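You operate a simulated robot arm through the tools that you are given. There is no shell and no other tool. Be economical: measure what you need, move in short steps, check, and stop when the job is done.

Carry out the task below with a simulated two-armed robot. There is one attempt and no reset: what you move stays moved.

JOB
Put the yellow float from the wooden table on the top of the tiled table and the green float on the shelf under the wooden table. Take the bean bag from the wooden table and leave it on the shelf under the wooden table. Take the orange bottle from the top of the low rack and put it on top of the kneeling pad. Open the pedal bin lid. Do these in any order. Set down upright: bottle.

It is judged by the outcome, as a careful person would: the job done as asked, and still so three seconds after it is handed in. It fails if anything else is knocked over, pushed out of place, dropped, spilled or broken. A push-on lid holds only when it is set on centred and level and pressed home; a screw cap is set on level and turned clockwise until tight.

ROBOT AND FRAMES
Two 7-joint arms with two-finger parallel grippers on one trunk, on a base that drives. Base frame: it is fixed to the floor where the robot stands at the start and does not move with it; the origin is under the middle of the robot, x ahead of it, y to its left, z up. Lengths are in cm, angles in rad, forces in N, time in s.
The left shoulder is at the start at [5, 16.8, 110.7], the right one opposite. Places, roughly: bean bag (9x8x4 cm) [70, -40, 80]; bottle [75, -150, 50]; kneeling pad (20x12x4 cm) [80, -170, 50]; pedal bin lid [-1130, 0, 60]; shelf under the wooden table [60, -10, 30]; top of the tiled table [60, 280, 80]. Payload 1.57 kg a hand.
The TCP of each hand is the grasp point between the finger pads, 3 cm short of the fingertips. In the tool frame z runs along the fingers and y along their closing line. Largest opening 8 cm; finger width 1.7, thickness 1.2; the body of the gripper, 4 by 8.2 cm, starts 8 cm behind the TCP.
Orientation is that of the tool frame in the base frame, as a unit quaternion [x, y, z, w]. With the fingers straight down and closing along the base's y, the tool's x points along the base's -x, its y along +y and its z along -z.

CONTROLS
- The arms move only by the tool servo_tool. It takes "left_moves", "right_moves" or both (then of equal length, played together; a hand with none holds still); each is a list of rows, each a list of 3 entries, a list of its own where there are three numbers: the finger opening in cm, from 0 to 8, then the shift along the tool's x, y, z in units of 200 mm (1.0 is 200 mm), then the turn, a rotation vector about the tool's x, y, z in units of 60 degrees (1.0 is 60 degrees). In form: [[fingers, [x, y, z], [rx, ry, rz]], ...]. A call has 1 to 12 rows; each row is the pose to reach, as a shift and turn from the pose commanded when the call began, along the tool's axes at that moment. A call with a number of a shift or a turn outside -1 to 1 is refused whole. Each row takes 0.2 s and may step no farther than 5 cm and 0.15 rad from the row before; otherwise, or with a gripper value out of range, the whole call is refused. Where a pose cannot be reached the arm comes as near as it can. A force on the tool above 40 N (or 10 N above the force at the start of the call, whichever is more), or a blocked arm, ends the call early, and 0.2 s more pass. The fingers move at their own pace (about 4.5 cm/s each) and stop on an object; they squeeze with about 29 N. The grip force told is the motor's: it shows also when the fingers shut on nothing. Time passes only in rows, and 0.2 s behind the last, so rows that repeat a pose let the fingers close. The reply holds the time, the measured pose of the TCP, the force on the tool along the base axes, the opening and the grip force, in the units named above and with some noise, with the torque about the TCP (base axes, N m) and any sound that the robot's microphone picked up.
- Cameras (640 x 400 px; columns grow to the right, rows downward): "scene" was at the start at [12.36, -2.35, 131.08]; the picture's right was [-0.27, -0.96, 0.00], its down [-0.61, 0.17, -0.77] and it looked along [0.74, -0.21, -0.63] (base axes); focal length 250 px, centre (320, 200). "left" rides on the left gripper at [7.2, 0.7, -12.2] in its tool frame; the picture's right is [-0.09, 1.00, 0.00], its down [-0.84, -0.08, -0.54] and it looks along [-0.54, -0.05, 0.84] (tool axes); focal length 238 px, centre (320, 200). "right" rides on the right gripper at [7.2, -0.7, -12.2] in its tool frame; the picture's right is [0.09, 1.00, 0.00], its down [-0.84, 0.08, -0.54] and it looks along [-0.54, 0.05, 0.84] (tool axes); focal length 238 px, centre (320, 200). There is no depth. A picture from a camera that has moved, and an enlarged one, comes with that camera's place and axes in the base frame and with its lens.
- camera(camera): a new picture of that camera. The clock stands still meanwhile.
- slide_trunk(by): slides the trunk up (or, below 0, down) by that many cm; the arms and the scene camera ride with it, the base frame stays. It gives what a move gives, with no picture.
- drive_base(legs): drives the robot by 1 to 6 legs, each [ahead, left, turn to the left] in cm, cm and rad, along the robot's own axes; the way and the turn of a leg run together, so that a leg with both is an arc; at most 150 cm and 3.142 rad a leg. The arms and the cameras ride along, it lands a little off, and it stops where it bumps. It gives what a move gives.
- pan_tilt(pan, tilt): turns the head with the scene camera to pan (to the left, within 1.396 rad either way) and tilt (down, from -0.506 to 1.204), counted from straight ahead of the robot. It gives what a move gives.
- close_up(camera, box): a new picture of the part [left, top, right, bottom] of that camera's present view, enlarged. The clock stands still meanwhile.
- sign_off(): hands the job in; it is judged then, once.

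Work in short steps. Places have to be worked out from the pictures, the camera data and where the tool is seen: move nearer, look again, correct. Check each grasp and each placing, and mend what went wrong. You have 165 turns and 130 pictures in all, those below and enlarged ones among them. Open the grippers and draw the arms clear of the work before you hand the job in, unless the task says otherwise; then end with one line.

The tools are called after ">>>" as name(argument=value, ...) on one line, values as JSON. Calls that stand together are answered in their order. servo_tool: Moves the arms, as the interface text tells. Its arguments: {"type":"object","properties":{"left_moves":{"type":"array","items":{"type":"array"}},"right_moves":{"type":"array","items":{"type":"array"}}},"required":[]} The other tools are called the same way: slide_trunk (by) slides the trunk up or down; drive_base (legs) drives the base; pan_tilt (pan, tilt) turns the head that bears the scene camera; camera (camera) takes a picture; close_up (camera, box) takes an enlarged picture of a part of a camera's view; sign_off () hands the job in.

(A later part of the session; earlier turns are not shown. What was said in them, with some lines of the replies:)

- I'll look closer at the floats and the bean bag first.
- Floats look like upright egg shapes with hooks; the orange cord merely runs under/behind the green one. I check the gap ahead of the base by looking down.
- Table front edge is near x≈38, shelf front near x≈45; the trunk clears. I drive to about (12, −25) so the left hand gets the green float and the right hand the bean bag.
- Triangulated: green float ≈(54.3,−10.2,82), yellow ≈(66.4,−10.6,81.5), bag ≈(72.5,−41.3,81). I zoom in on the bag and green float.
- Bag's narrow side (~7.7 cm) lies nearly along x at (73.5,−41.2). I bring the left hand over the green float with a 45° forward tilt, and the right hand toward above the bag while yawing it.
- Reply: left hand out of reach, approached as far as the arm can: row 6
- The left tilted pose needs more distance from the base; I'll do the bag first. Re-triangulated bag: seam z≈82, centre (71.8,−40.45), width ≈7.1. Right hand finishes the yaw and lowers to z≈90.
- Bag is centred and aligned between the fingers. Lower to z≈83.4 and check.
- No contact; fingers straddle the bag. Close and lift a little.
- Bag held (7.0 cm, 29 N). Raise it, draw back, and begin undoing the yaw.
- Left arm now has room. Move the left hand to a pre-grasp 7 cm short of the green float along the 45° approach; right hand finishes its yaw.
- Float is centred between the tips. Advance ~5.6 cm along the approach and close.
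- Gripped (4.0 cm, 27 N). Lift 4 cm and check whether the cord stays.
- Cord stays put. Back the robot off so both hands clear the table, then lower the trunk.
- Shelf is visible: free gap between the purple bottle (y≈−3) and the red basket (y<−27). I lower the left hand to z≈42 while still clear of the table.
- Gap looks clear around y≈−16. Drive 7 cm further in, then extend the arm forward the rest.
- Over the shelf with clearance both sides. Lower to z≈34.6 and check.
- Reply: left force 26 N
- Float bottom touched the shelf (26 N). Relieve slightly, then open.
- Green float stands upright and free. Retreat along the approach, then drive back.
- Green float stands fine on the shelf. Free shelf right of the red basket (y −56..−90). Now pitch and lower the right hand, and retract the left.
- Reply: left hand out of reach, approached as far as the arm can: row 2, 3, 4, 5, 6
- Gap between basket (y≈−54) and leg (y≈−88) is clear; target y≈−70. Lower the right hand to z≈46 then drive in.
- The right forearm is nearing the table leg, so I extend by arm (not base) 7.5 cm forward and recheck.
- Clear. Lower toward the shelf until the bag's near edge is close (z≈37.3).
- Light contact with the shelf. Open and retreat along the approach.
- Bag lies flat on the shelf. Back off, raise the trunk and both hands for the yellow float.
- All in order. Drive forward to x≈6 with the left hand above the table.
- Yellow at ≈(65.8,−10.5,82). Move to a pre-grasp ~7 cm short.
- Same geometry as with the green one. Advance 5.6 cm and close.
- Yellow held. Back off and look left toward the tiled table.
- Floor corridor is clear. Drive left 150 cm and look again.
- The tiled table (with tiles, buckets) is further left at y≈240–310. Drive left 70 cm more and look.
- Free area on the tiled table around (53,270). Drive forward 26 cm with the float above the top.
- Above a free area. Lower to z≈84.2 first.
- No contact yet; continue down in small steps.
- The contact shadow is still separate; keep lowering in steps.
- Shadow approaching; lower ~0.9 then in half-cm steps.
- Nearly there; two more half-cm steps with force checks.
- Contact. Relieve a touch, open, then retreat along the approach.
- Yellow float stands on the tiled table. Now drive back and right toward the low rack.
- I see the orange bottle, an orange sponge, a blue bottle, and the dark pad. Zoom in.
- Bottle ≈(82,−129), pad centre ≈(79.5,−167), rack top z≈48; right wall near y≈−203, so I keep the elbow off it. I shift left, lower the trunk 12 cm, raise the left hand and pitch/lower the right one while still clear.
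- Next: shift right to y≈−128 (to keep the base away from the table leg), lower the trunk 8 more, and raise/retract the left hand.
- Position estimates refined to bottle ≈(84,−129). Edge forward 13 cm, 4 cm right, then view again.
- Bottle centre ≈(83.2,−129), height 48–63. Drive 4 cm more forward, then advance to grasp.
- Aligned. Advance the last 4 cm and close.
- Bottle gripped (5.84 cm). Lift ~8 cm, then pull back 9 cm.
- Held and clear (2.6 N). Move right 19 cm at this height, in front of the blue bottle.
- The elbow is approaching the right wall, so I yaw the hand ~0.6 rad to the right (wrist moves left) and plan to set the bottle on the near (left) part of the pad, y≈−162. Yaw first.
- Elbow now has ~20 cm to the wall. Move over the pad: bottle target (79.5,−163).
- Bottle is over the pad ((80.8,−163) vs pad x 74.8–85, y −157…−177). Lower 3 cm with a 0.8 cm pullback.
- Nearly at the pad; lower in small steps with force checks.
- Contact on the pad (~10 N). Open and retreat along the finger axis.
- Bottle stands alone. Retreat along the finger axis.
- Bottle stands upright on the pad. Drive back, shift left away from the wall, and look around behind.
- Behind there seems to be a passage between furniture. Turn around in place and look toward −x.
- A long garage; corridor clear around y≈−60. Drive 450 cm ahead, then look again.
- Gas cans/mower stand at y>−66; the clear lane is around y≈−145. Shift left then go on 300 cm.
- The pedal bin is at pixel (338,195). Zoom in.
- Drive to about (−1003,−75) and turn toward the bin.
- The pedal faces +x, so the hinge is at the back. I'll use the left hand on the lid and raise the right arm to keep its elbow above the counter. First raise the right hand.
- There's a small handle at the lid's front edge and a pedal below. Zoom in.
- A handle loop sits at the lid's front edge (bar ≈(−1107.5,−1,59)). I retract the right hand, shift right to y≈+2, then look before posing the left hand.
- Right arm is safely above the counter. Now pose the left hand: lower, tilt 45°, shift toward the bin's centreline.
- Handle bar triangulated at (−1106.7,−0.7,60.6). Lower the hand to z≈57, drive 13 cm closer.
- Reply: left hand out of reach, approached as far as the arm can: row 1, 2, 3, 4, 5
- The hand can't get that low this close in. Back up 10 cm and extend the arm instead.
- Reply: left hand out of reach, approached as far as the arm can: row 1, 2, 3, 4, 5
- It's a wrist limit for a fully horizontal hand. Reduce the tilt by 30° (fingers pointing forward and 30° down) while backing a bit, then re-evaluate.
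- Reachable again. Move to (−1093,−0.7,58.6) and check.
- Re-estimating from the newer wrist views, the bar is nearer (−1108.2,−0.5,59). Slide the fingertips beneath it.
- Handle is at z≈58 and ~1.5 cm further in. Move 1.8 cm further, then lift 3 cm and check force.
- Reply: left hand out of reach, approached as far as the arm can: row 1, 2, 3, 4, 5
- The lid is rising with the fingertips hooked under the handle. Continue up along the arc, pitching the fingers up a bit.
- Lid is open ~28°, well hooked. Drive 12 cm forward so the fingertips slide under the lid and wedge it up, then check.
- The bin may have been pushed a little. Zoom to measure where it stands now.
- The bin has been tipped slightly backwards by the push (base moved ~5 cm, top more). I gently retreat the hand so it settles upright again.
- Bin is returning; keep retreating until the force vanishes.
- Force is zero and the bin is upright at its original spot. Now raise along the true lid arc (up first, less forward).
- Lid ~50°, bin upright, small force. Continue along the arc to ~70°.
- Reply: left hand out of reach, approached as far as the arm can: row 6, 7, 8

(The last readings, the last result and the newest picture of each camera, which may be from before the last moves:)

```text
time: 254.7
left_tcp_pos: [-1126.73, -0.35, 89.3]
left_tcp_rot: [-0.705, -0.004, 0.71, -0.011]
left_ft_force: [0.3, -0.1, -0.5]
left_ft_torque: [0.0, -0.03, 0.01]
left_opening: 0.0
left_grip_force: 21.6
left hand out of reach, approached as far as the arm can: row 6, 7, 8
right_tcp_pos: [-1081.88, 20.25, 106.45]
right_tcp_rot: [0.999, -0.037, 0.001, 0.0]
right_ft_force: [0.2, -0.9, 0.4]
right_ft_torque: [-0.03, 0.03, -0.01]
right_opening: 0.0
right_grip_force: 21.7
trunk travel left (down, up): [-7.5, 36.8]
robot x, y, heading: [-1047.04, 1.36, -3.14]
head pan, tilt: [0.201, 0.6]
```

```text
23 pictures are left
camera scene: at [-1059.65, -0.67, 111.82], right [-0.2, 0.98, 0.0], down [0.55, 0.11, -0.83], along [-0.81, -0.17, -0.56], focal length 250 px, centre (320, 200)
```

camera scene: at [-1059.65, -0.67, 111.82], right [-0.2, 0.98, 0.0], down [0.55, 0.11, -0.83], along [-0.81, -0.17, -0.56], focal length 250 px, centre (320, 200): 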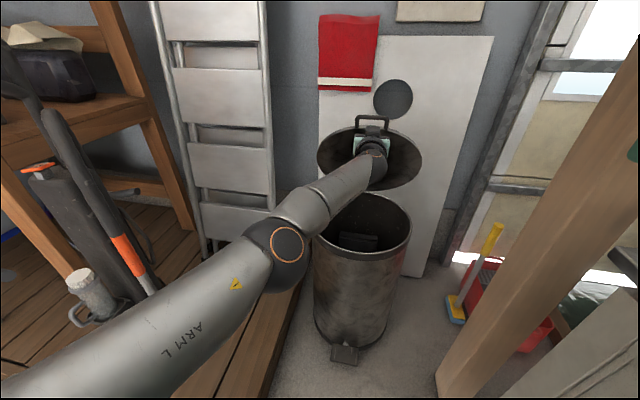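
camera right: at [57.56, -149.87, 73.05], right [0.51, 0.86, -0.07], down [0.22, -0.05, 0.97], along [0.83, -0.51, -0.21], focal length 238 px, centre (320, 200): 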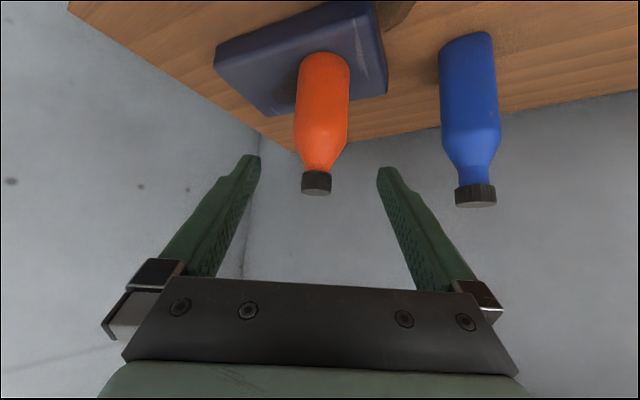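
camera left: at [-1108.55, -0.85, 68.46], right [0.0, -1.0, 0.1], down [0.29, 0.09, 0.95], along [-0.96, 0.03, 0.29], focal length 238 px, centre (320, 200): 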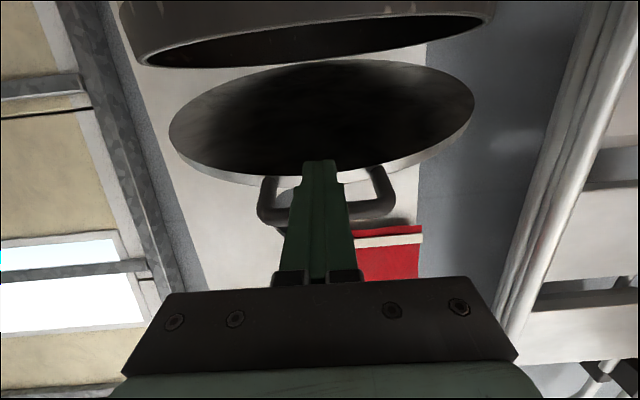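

Lid ~70°, arm at reach limit. Retract the right hand away from the post, then creep the base forward to push the lid past vertical.

>>> servo_tool(right_moves=[[0, [0.1, 0.1, 0], [0, 0, 0]], [0, [0.2, 0.2, 0], [0, 0, 0]], [0, [0.3, 0.3, -0.05], [0, 0, 0]], [0, [0.4, 0.35, -0.1], [0, 0, 0]]])

>>> drive_base(legs=[[6, -3, 0]])

>>> camera(camera="scene")

```text
time: 255.7
left_tcp_pos: [-1126.72, -0.42, 89.29]
left_tcp_rot: [-0.704, -0.004, 0.71, -0.011]
left_ft_force: [-0.5, -0.4, -0.5]
left_ft_torque: [0.0, 0.0, -0.01]
left_opening: 0.0
left_grip_force: 21.2
right_tcp_pos: [-1074.35, 12.57, 108.37]
right_tcp_rot: [0.999, -0.038, -0.001, 0.0]
right_ft_force: [-0.5, 0.0, 0.3]
right_ft_torque: [-0.02, -0.01, -0.01]
right_opening: 0.01
right_grip_force: 21.2
trunk travel left (down, up): [-7.5, 36.8]
robot x, y, heading: [-1047.12, 1.25, -3.137]
head pan, tilt: [0.201, 0.6]
```

```text
time: 256.8
left_tcp_pos: [-1132.13, 0.8, 90.02]
left_tcp_rot: [-0.702, -0.011, 0.712, -0.003]
left_ft_force: [0.1, -0.2, 0.1]
left_ft_torque: [0.0, 0.02, -0.04]
left_opening: 0.01
left_grip_force: 20.8
right_tcp_pos: [-1079.71, 13.27, 108.81]
right_tcp_rot: [0.999, -0.038, -0.004, -0.013]
right_ft_force: [-0.4, 0.9, 0.7]
right_ft_torque: [-0.01, -0.02, -0.01]
right_opening: 0.01
right_grip_force: 21.3
trunk travel left (down, up): [-7.5, 36.8]
robot x, y, heading: [-1052.92, 3.71, 3.139]
head pan, tilt: [0.201, 0.6]
stopped in leg 1: the robot was blocked; the commanded pose is now the measured one
```

```text
22 pictures are left
camera scene: at [-1064.99, -0.09, 111.98], right [-0.2, 0.98, 0.02], down [0.55, 0.13, -0.83], along [-0.81, -0.15, -0.56], focal length 250 px, centre (320, 200)
```

scene: 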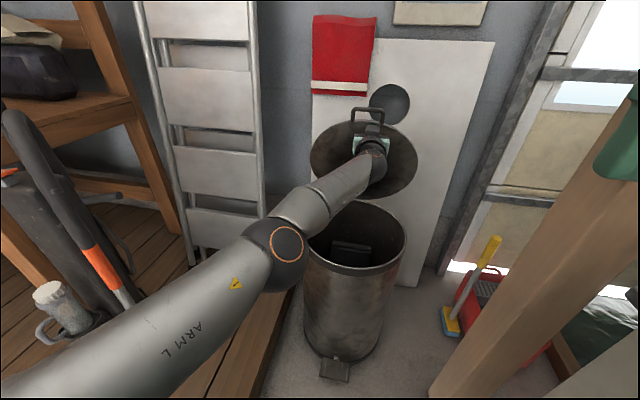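

The base got blocked (probably by the cabinet on the right). Ease back 2.5 cm to the left and check.

>>> drive_base(legs=[[0, 2.5, 0]])

>>> camera(camera="scene")

```text
time: 257.6
left_tcp_pos: [-1132.73, -0.13, 89.15]
left_tcp_rot: [-0.705, -0.004, 0.71, -0.01]
left_ft_force: [0.2, -0.4, -0.3]
left_ft_torque: [0.01, 0.02, -0.02]
left_opening: 0.0
left_grip_force: 20.9
right_tcp_pos: [-1080.22, 12.69, 108.34]
right_tcp_rot: [0.999, -0.038, 0.0, 0.0]
right_ft_force: [0.3, -0.2, -0.4]
right_ft_torque: [0.05, -0.01, 0.02]
right_opening: 0.0
right_grip_force: 21.8
trunk travel left (down, up): [-7.5, 36.8]
robot x, y, heading: [-1053.07, 1.36, -3.146]
head pan, tilt: [0.201, 0.6]
```

```text
21 pictures are left
camera scene: at [-1065.57, -0.6, 111.75], right [-0.2, 0.98, 0.0], down [0.55, 0.11, -0.83], along [-0.81, -0.16, -0.56], focal length 250 px, centre (320, 200)
```

scene: 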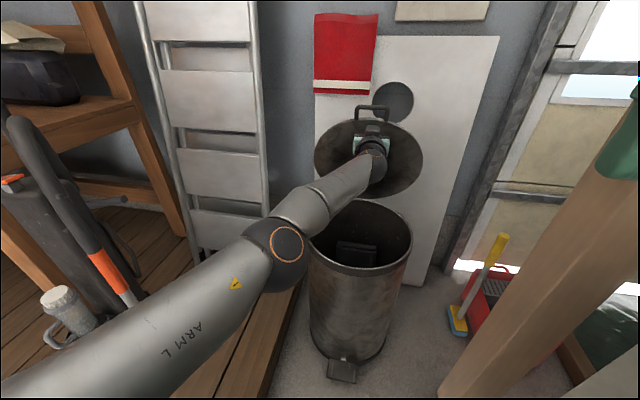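

Tilt is gone; lid ~77°. Creep forward 5 cm straight.

>>> drive_base(legs=[[5, 0, 0]])

>>> camera(camera="scene")

```text
time: 258.6
left_tcp_pos: [-1137.56, -0.12, 89.27]
left_tcp_rot: [-0.704, -0.002, 0.71, -0.009]
left_ft_force: [0.6, -0.3, -0.3]
left_ft_torque: [-0.01, -0.03, 0.0]
left_opening: 0.0
left_grip_force: 21.3
right_tcp_pos: [-1085.22, 12.9, 108.39]
right_tcp_rot: [0.999, -0.039, 0.0, 0.0]
right_ft_force: [-0.8, 0.5, 0.2]
right_ft_torque: [0.0, 0.0, 0.03]
right_opening: 0.0
right_grip_force: 21.1
trunk travel left (down, up): [-7.5, 36.8]
robot x, y, heading: [-1058.03, 1.17, 3.142]
head pan, tilt: [0.201, 0.6]
```

```text
20 pictures are left
camera scene: at [-1070.55, -0.57, 111.82], right [-0.2, 0.98, 0.0], down [0.55, 0.11, -0.82], along [-0.81, -0.16, -0.57], focal length 250 px, centre (320, 200)
```

scene: 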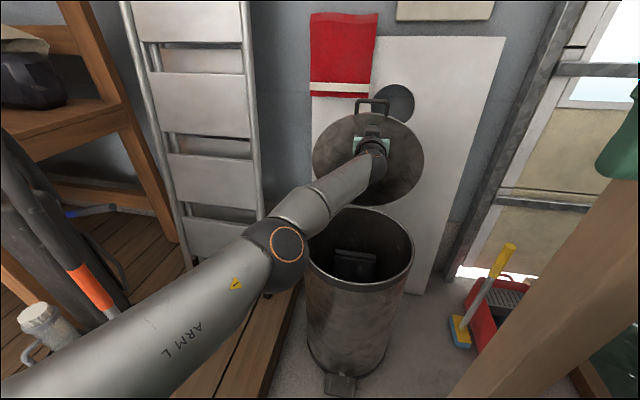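

Lid nearly vertical. One more 4.5 cm.

>>> drive_base(legs=[[4.5, 0, 0]])

>>> camera(camera="scene")

```text
time: 259.4
left_tcp_pos: [-1142.02, 0.01, 89.44]
left_tcp_rot: [-0.703, -0.002, 0.711, -0.01]
left_ft_force: [9.9, 0.4, 2.7]
left_ft_torque: [0.03, 0.19, 0.02]
left_opening: 0.0
left_grip_force: 21.4
right_tcp_pos: [-1089.55, 12.76, 108.48]
right_tcp_rot: [0.999, -0.039, -0.001, 0.0]
right_ft_force: [0.3, -0.2, -0.4]
right_ft_torque: [0.07, -0.05, 0.03]
right_opening: 0.02
right_grip_force: 21.1
trunk travel left (down, up): [-7.5, 36.8]
robot x, y, heading: [-1062.47, 1.08, 3.14]
head pan, tilt: [0.201, 0.6]
```

```text
19 pictures are left
camera scene: at [-1074.92, -0.56, 111.84], right [-0.2, 0.98, 0.0], down [0.55, 0.11, -0.83], along [-0.81, -0.16, -0.56], focal length 250 px, centre (320, 200)
```

scene: 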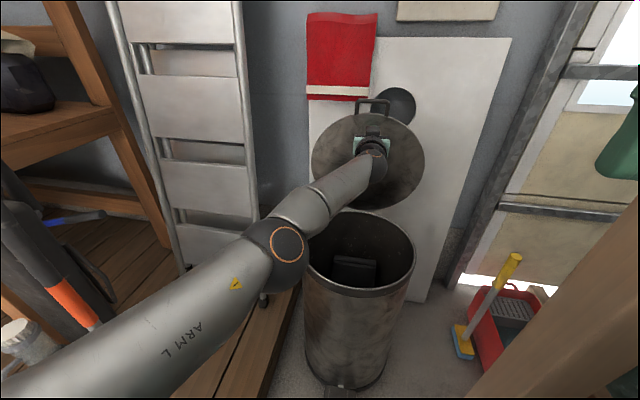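

Force 10 N: lid is at its stop. Back off gently 6 cm and see whether the lid stays.

>>> drive_base(legs=[[-8, 0, 0]])

>>> camera(camera="left")

>>> camera(camera="scene")

```text
time: 260.5
left_tcp_pos: [-1134.12, 0.07, 89.32]
left_tcp_rot: [-0.704, -0.003, 0.71, -0.01]
left_ft_force: [-0.7, 0.0, -0.1]
left_ft_torque: [0.0, 0.0, 0.01]
left_opening: 0.0
left_grip_force: 21.1
right_tcp_pos: [-1081.61, 12.88, 108.38]
right_tcp_rot: [0.999, -0.039, 0.001, 0.001]
right_ft_force: [-0.5, 0.1, -0.1]
right_ft_torque: [-0.02, -0.04, 0.02]
right_opening: 0.01
right_grip_force: 21.1
trunk travel left (down, up): [-7.5, 36.8]
robot x, y, heading: [-1054.52, 1.15, 3.143]
head pan, tilt: [0.201, 0.6]
```

```text
18 pictures are left
camera left: at [-1121.97, -0.5, 81.95], right [0.02, -0.99, 0.1], down [0.55, 0.09, 0.83], along [-0.84, 0.04, 0.55], focal length 238 px, centre (320, 200)
```

left: 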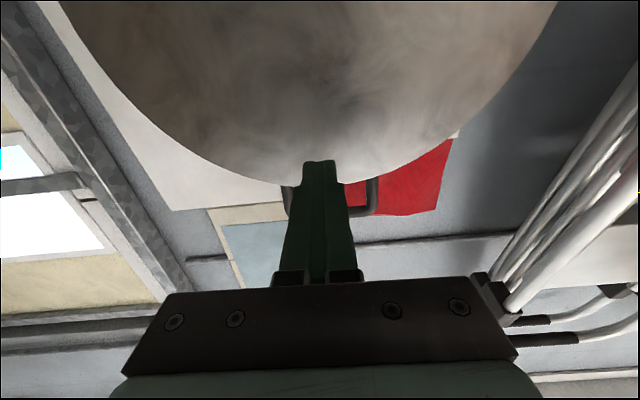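

```text
17 pictures are left
camera scene: at [-1067.03, -0.57, 111.82], right [-0.2, 0.98, 0.0], down [0.55, 0.11, -0.83], along [-0.81, -0.16, -0.56], focal length 250 px, centre (320, 200)
```

scene: 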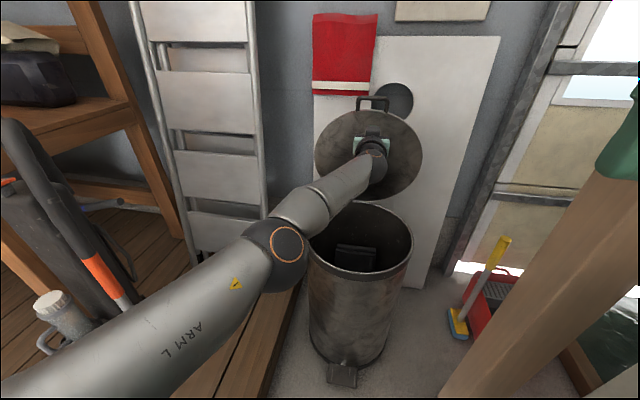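

Lid seems to stay. Back off further and verify.

>>> drive_base(legs=[[-14, 0, 0]])

>>> camera(camera="scene")

```text
time: 261.8
left_tcp_pos: [-1120.14, 0.0, 89.23]
left_tcp_rot: [-0.704, -0.001, 0.71, -0.008]
left_ft_force: [0.2, -0.8, -0.8]
left_ft_torque: [0.0, 0.02, -0.01]
left_opening: 0.0
left_grip_force: 21.0
right_tcp_pos: [-1067.78, 12.83, 108.31]
right_tcp_rot: [0.999, -0.041, -0.001, 0.001]
right_ft_force: [-0.4, 0.7, -0.4]
right_ft_torque: [-0.01, -0.01, 0.01]
right_opening: 0.0
right_grip_force: 21.7
trunk travel left (down, up): [-7.5, 36.8]
robot x, y, heading: [-1040.65, 1.31, 3.138]
head pan, tilt: [0.201, 0.6]
```

```text
16 pictures are left
camera scene: at [-1053.1, -0.57, 111.82], right [-0.2, 0.98, 0.0], down [0.55, 0.11, -0.83], along [-0.81, -0.16, -0.56], focal length 250 px, centre (320, 200)
```

scene: 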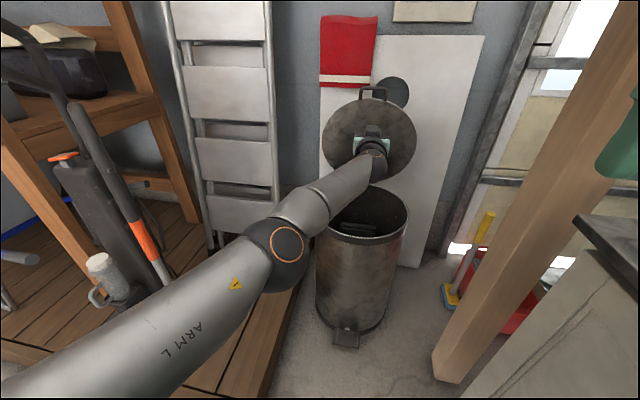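

Lid stays open and the bin is at its original place. Drive back further and check the counter side.

>>> drive_base(legs=[[-22, 0, 0]])

>>> pan_tilt(pan=-0.6, tilt=0.4)

>>> camera(camera="scene")

```text
time: 263.5
left_tcp_pos: [-1098.29, 0.04, 89.35]
left_tcp_rot: [-0.704, -0.002, 0.71, -0.009]
left_ft_force: [-0.3, -0.3, 0.3]
left_ft_torque: [0.02, -0.06, 0.01]
left_opening: 0.03
left_grip_force: 21.0
right_tcp_pos: [-1045.88, 12.72, 108.3]
right_tcp_rot: [0.999, -0.041, 0.0, 0.0]
right_ft_force: [-0.9, 0.1, 0.4]
right_ft_torque: [-0.02, 0.0, -0.01]
right_opening: 0.0
right_grip_force: 21.2
trunk travel left (down, up): [-7.5, 36.8]
robot x, y, heading: [-1018.47, 1.16, 3.14]
head pan, tilt: [0.201, 0.6]
```

```text
time: 264.7
left_tcp_pos: [-1098.38, 0.11, 89.22]
left_tcp_rot: [-0.704, -0.002, 0.71, -0.009]
left_ft_force: [0.4, 0.9, -0.2]
left_ft_torque: [0.0, -0.01, 0.02]
left_opening: 0.01
left_grip_force: 21.1
right_tcp_pos: [-1045.86, 12.78, 108.44]
right_tcp_rot: [0.999, -0.041, 0.0, 0.0]
right_ft_force: [-0.8, 0.0, -0.5]
right_ft_torque: [-0.03, 0.01, -0.02]
right_opening: 0.02
right_grip_force: 21.5
trunk travel left (down, up): [-7.5, 36.8]
robot x, y, heading: [-1018.86, 1.16, 3.14]
head pan, tilt: [-0.6, 0.4]
```

```text
15 pictures are left
camera scene: at [-1030.18, 6.37, 113.64], right [0.57, 0.82, 0.0], down [0.32, -0.22, -0.92], along [-0.76, 0.52, -0.39], focal length 250 px, centre (320, 200)
```

scene: 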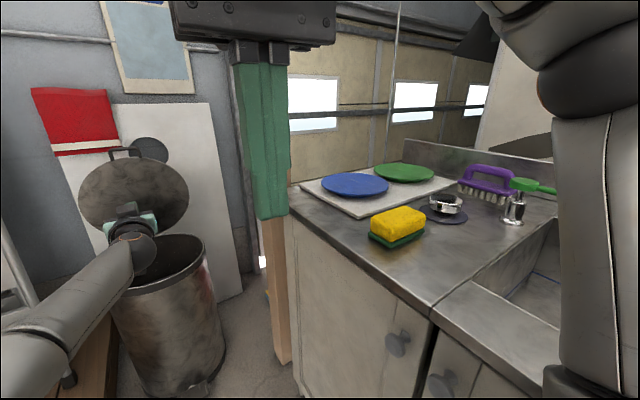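

All undisturbed. Open both grippers and draw the left hand back, then a last look at the lid.

>>> servo_tool(left_moves=[[4, [0, 0, -0.12], [0, 0, 0]], [8, [0, 0, -0.25], [0, 0, 0]], [8, [0, 0, -0.38], [0, 0, 0]], [8, [0, 0, -0.5], [0, 0, 0]], [8, [0, 0, -0.5], [0, 0, 0]]], right_moves=[[4, [0, 0, 0], [0, 0, 0]], [8, [0, 0, 0], [0, 0, 0]], [8, [0, 0, 0], [0, 0, 0]], [8, [0, 0, 0], [0, 0, 0]], [8, [0, 0, 0], [0, 0, 0]]])

>>> pan_tilt(pan=0.1, tilt=0.5)

>>> camera(camera="scene")

```text
time: 265.9
left_tcp_pos: [-1088.29, 0.15, 89.32]
left_tcp_rot: [-0.704, -0.002, 0.71, -0.009]
left_ft_force: [-0.5, -0.2, 0.4]
left_ft_torque: [-0.01, 0.01, 0.03]
left_opening: 7.98
left_grip_force: 0.0
right_tcp_pos: [-1045.91, 12.86, 108.37]
right_tcp_rot: [0.999, -0.041, -0.001, 0.0]
right_ft_force: [-0.2, -0.5, -0.1]
right_ft_torque: [0.01, 0.04, -0.02]
right_opening: 8.0
right_grip_force: 0.1
trunk travel left (down, up): [-7.5, 36.8]
robot x, y, heading: [-1018.75, 1.2, 3.144]
head pan, tilt: [-0.6, 0.4]
```

```text
time: 266.9
left_tcp_pos: [-1088.24, 0.14, 89.31]
left_tcp_rot: [-0.704, -0.001, 0.71, -0.008]
left_ft_force: [0.1, -0.1, 0.1]
left_ft_torque: [0.0, -0.01, 0.02]
left_opening: 7.99
left_grip_force: 0.1
right_tcp_pos: [-1045.95, 12.79, 108.41]
right_tcp_rot: [0.999, -0.04, 0.0, 0.0]
right_ft_force: [-0.4, -0.4, 0.3]
right_ft_torque: [-0.02, 0.0, -0.02]
right_opening: 8.0
right_grip_force: 0.1
trunk travel left (down, up): [-7.5, 36.8]
robot x, y, heading: [-1018.39, 1.1, 3.139]
head pan, tilt: [0.099, 0.499]
```

```text
14 pictures are left
camera scene: at [-1031.6, 0.25, 112.73], right [-0.1, 1.0, 0.0], down [0.48, 0.05, -0.88], along [-0.87, -0.08, -0.48], focal length 250 px, centre (320, 200)
```

scene: 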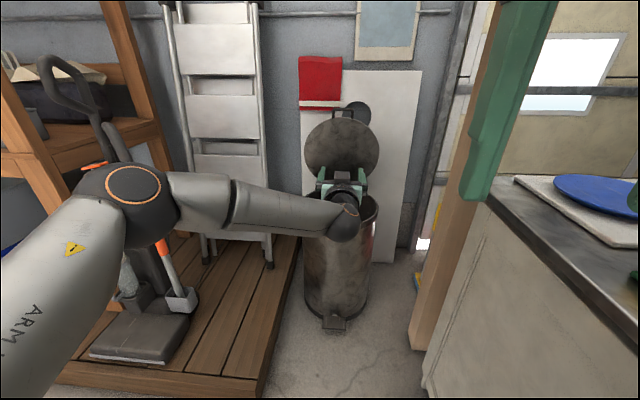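

Lid remains open with both hands clear, the bin is upright, and all other items were seen in place; I hand the job in.

>>> sign_off()

```text
The job is handed in.
```

All five tasks are done. The yellow float is on the tiled table, and the green float and bean bag are on the shelf under the wooden table. The orange bottle stands upright on the kneeling pad, and the pedal bin lid stays open. While I was opening the lid, the bin tipped back briefly, then settled upright in its original spot.
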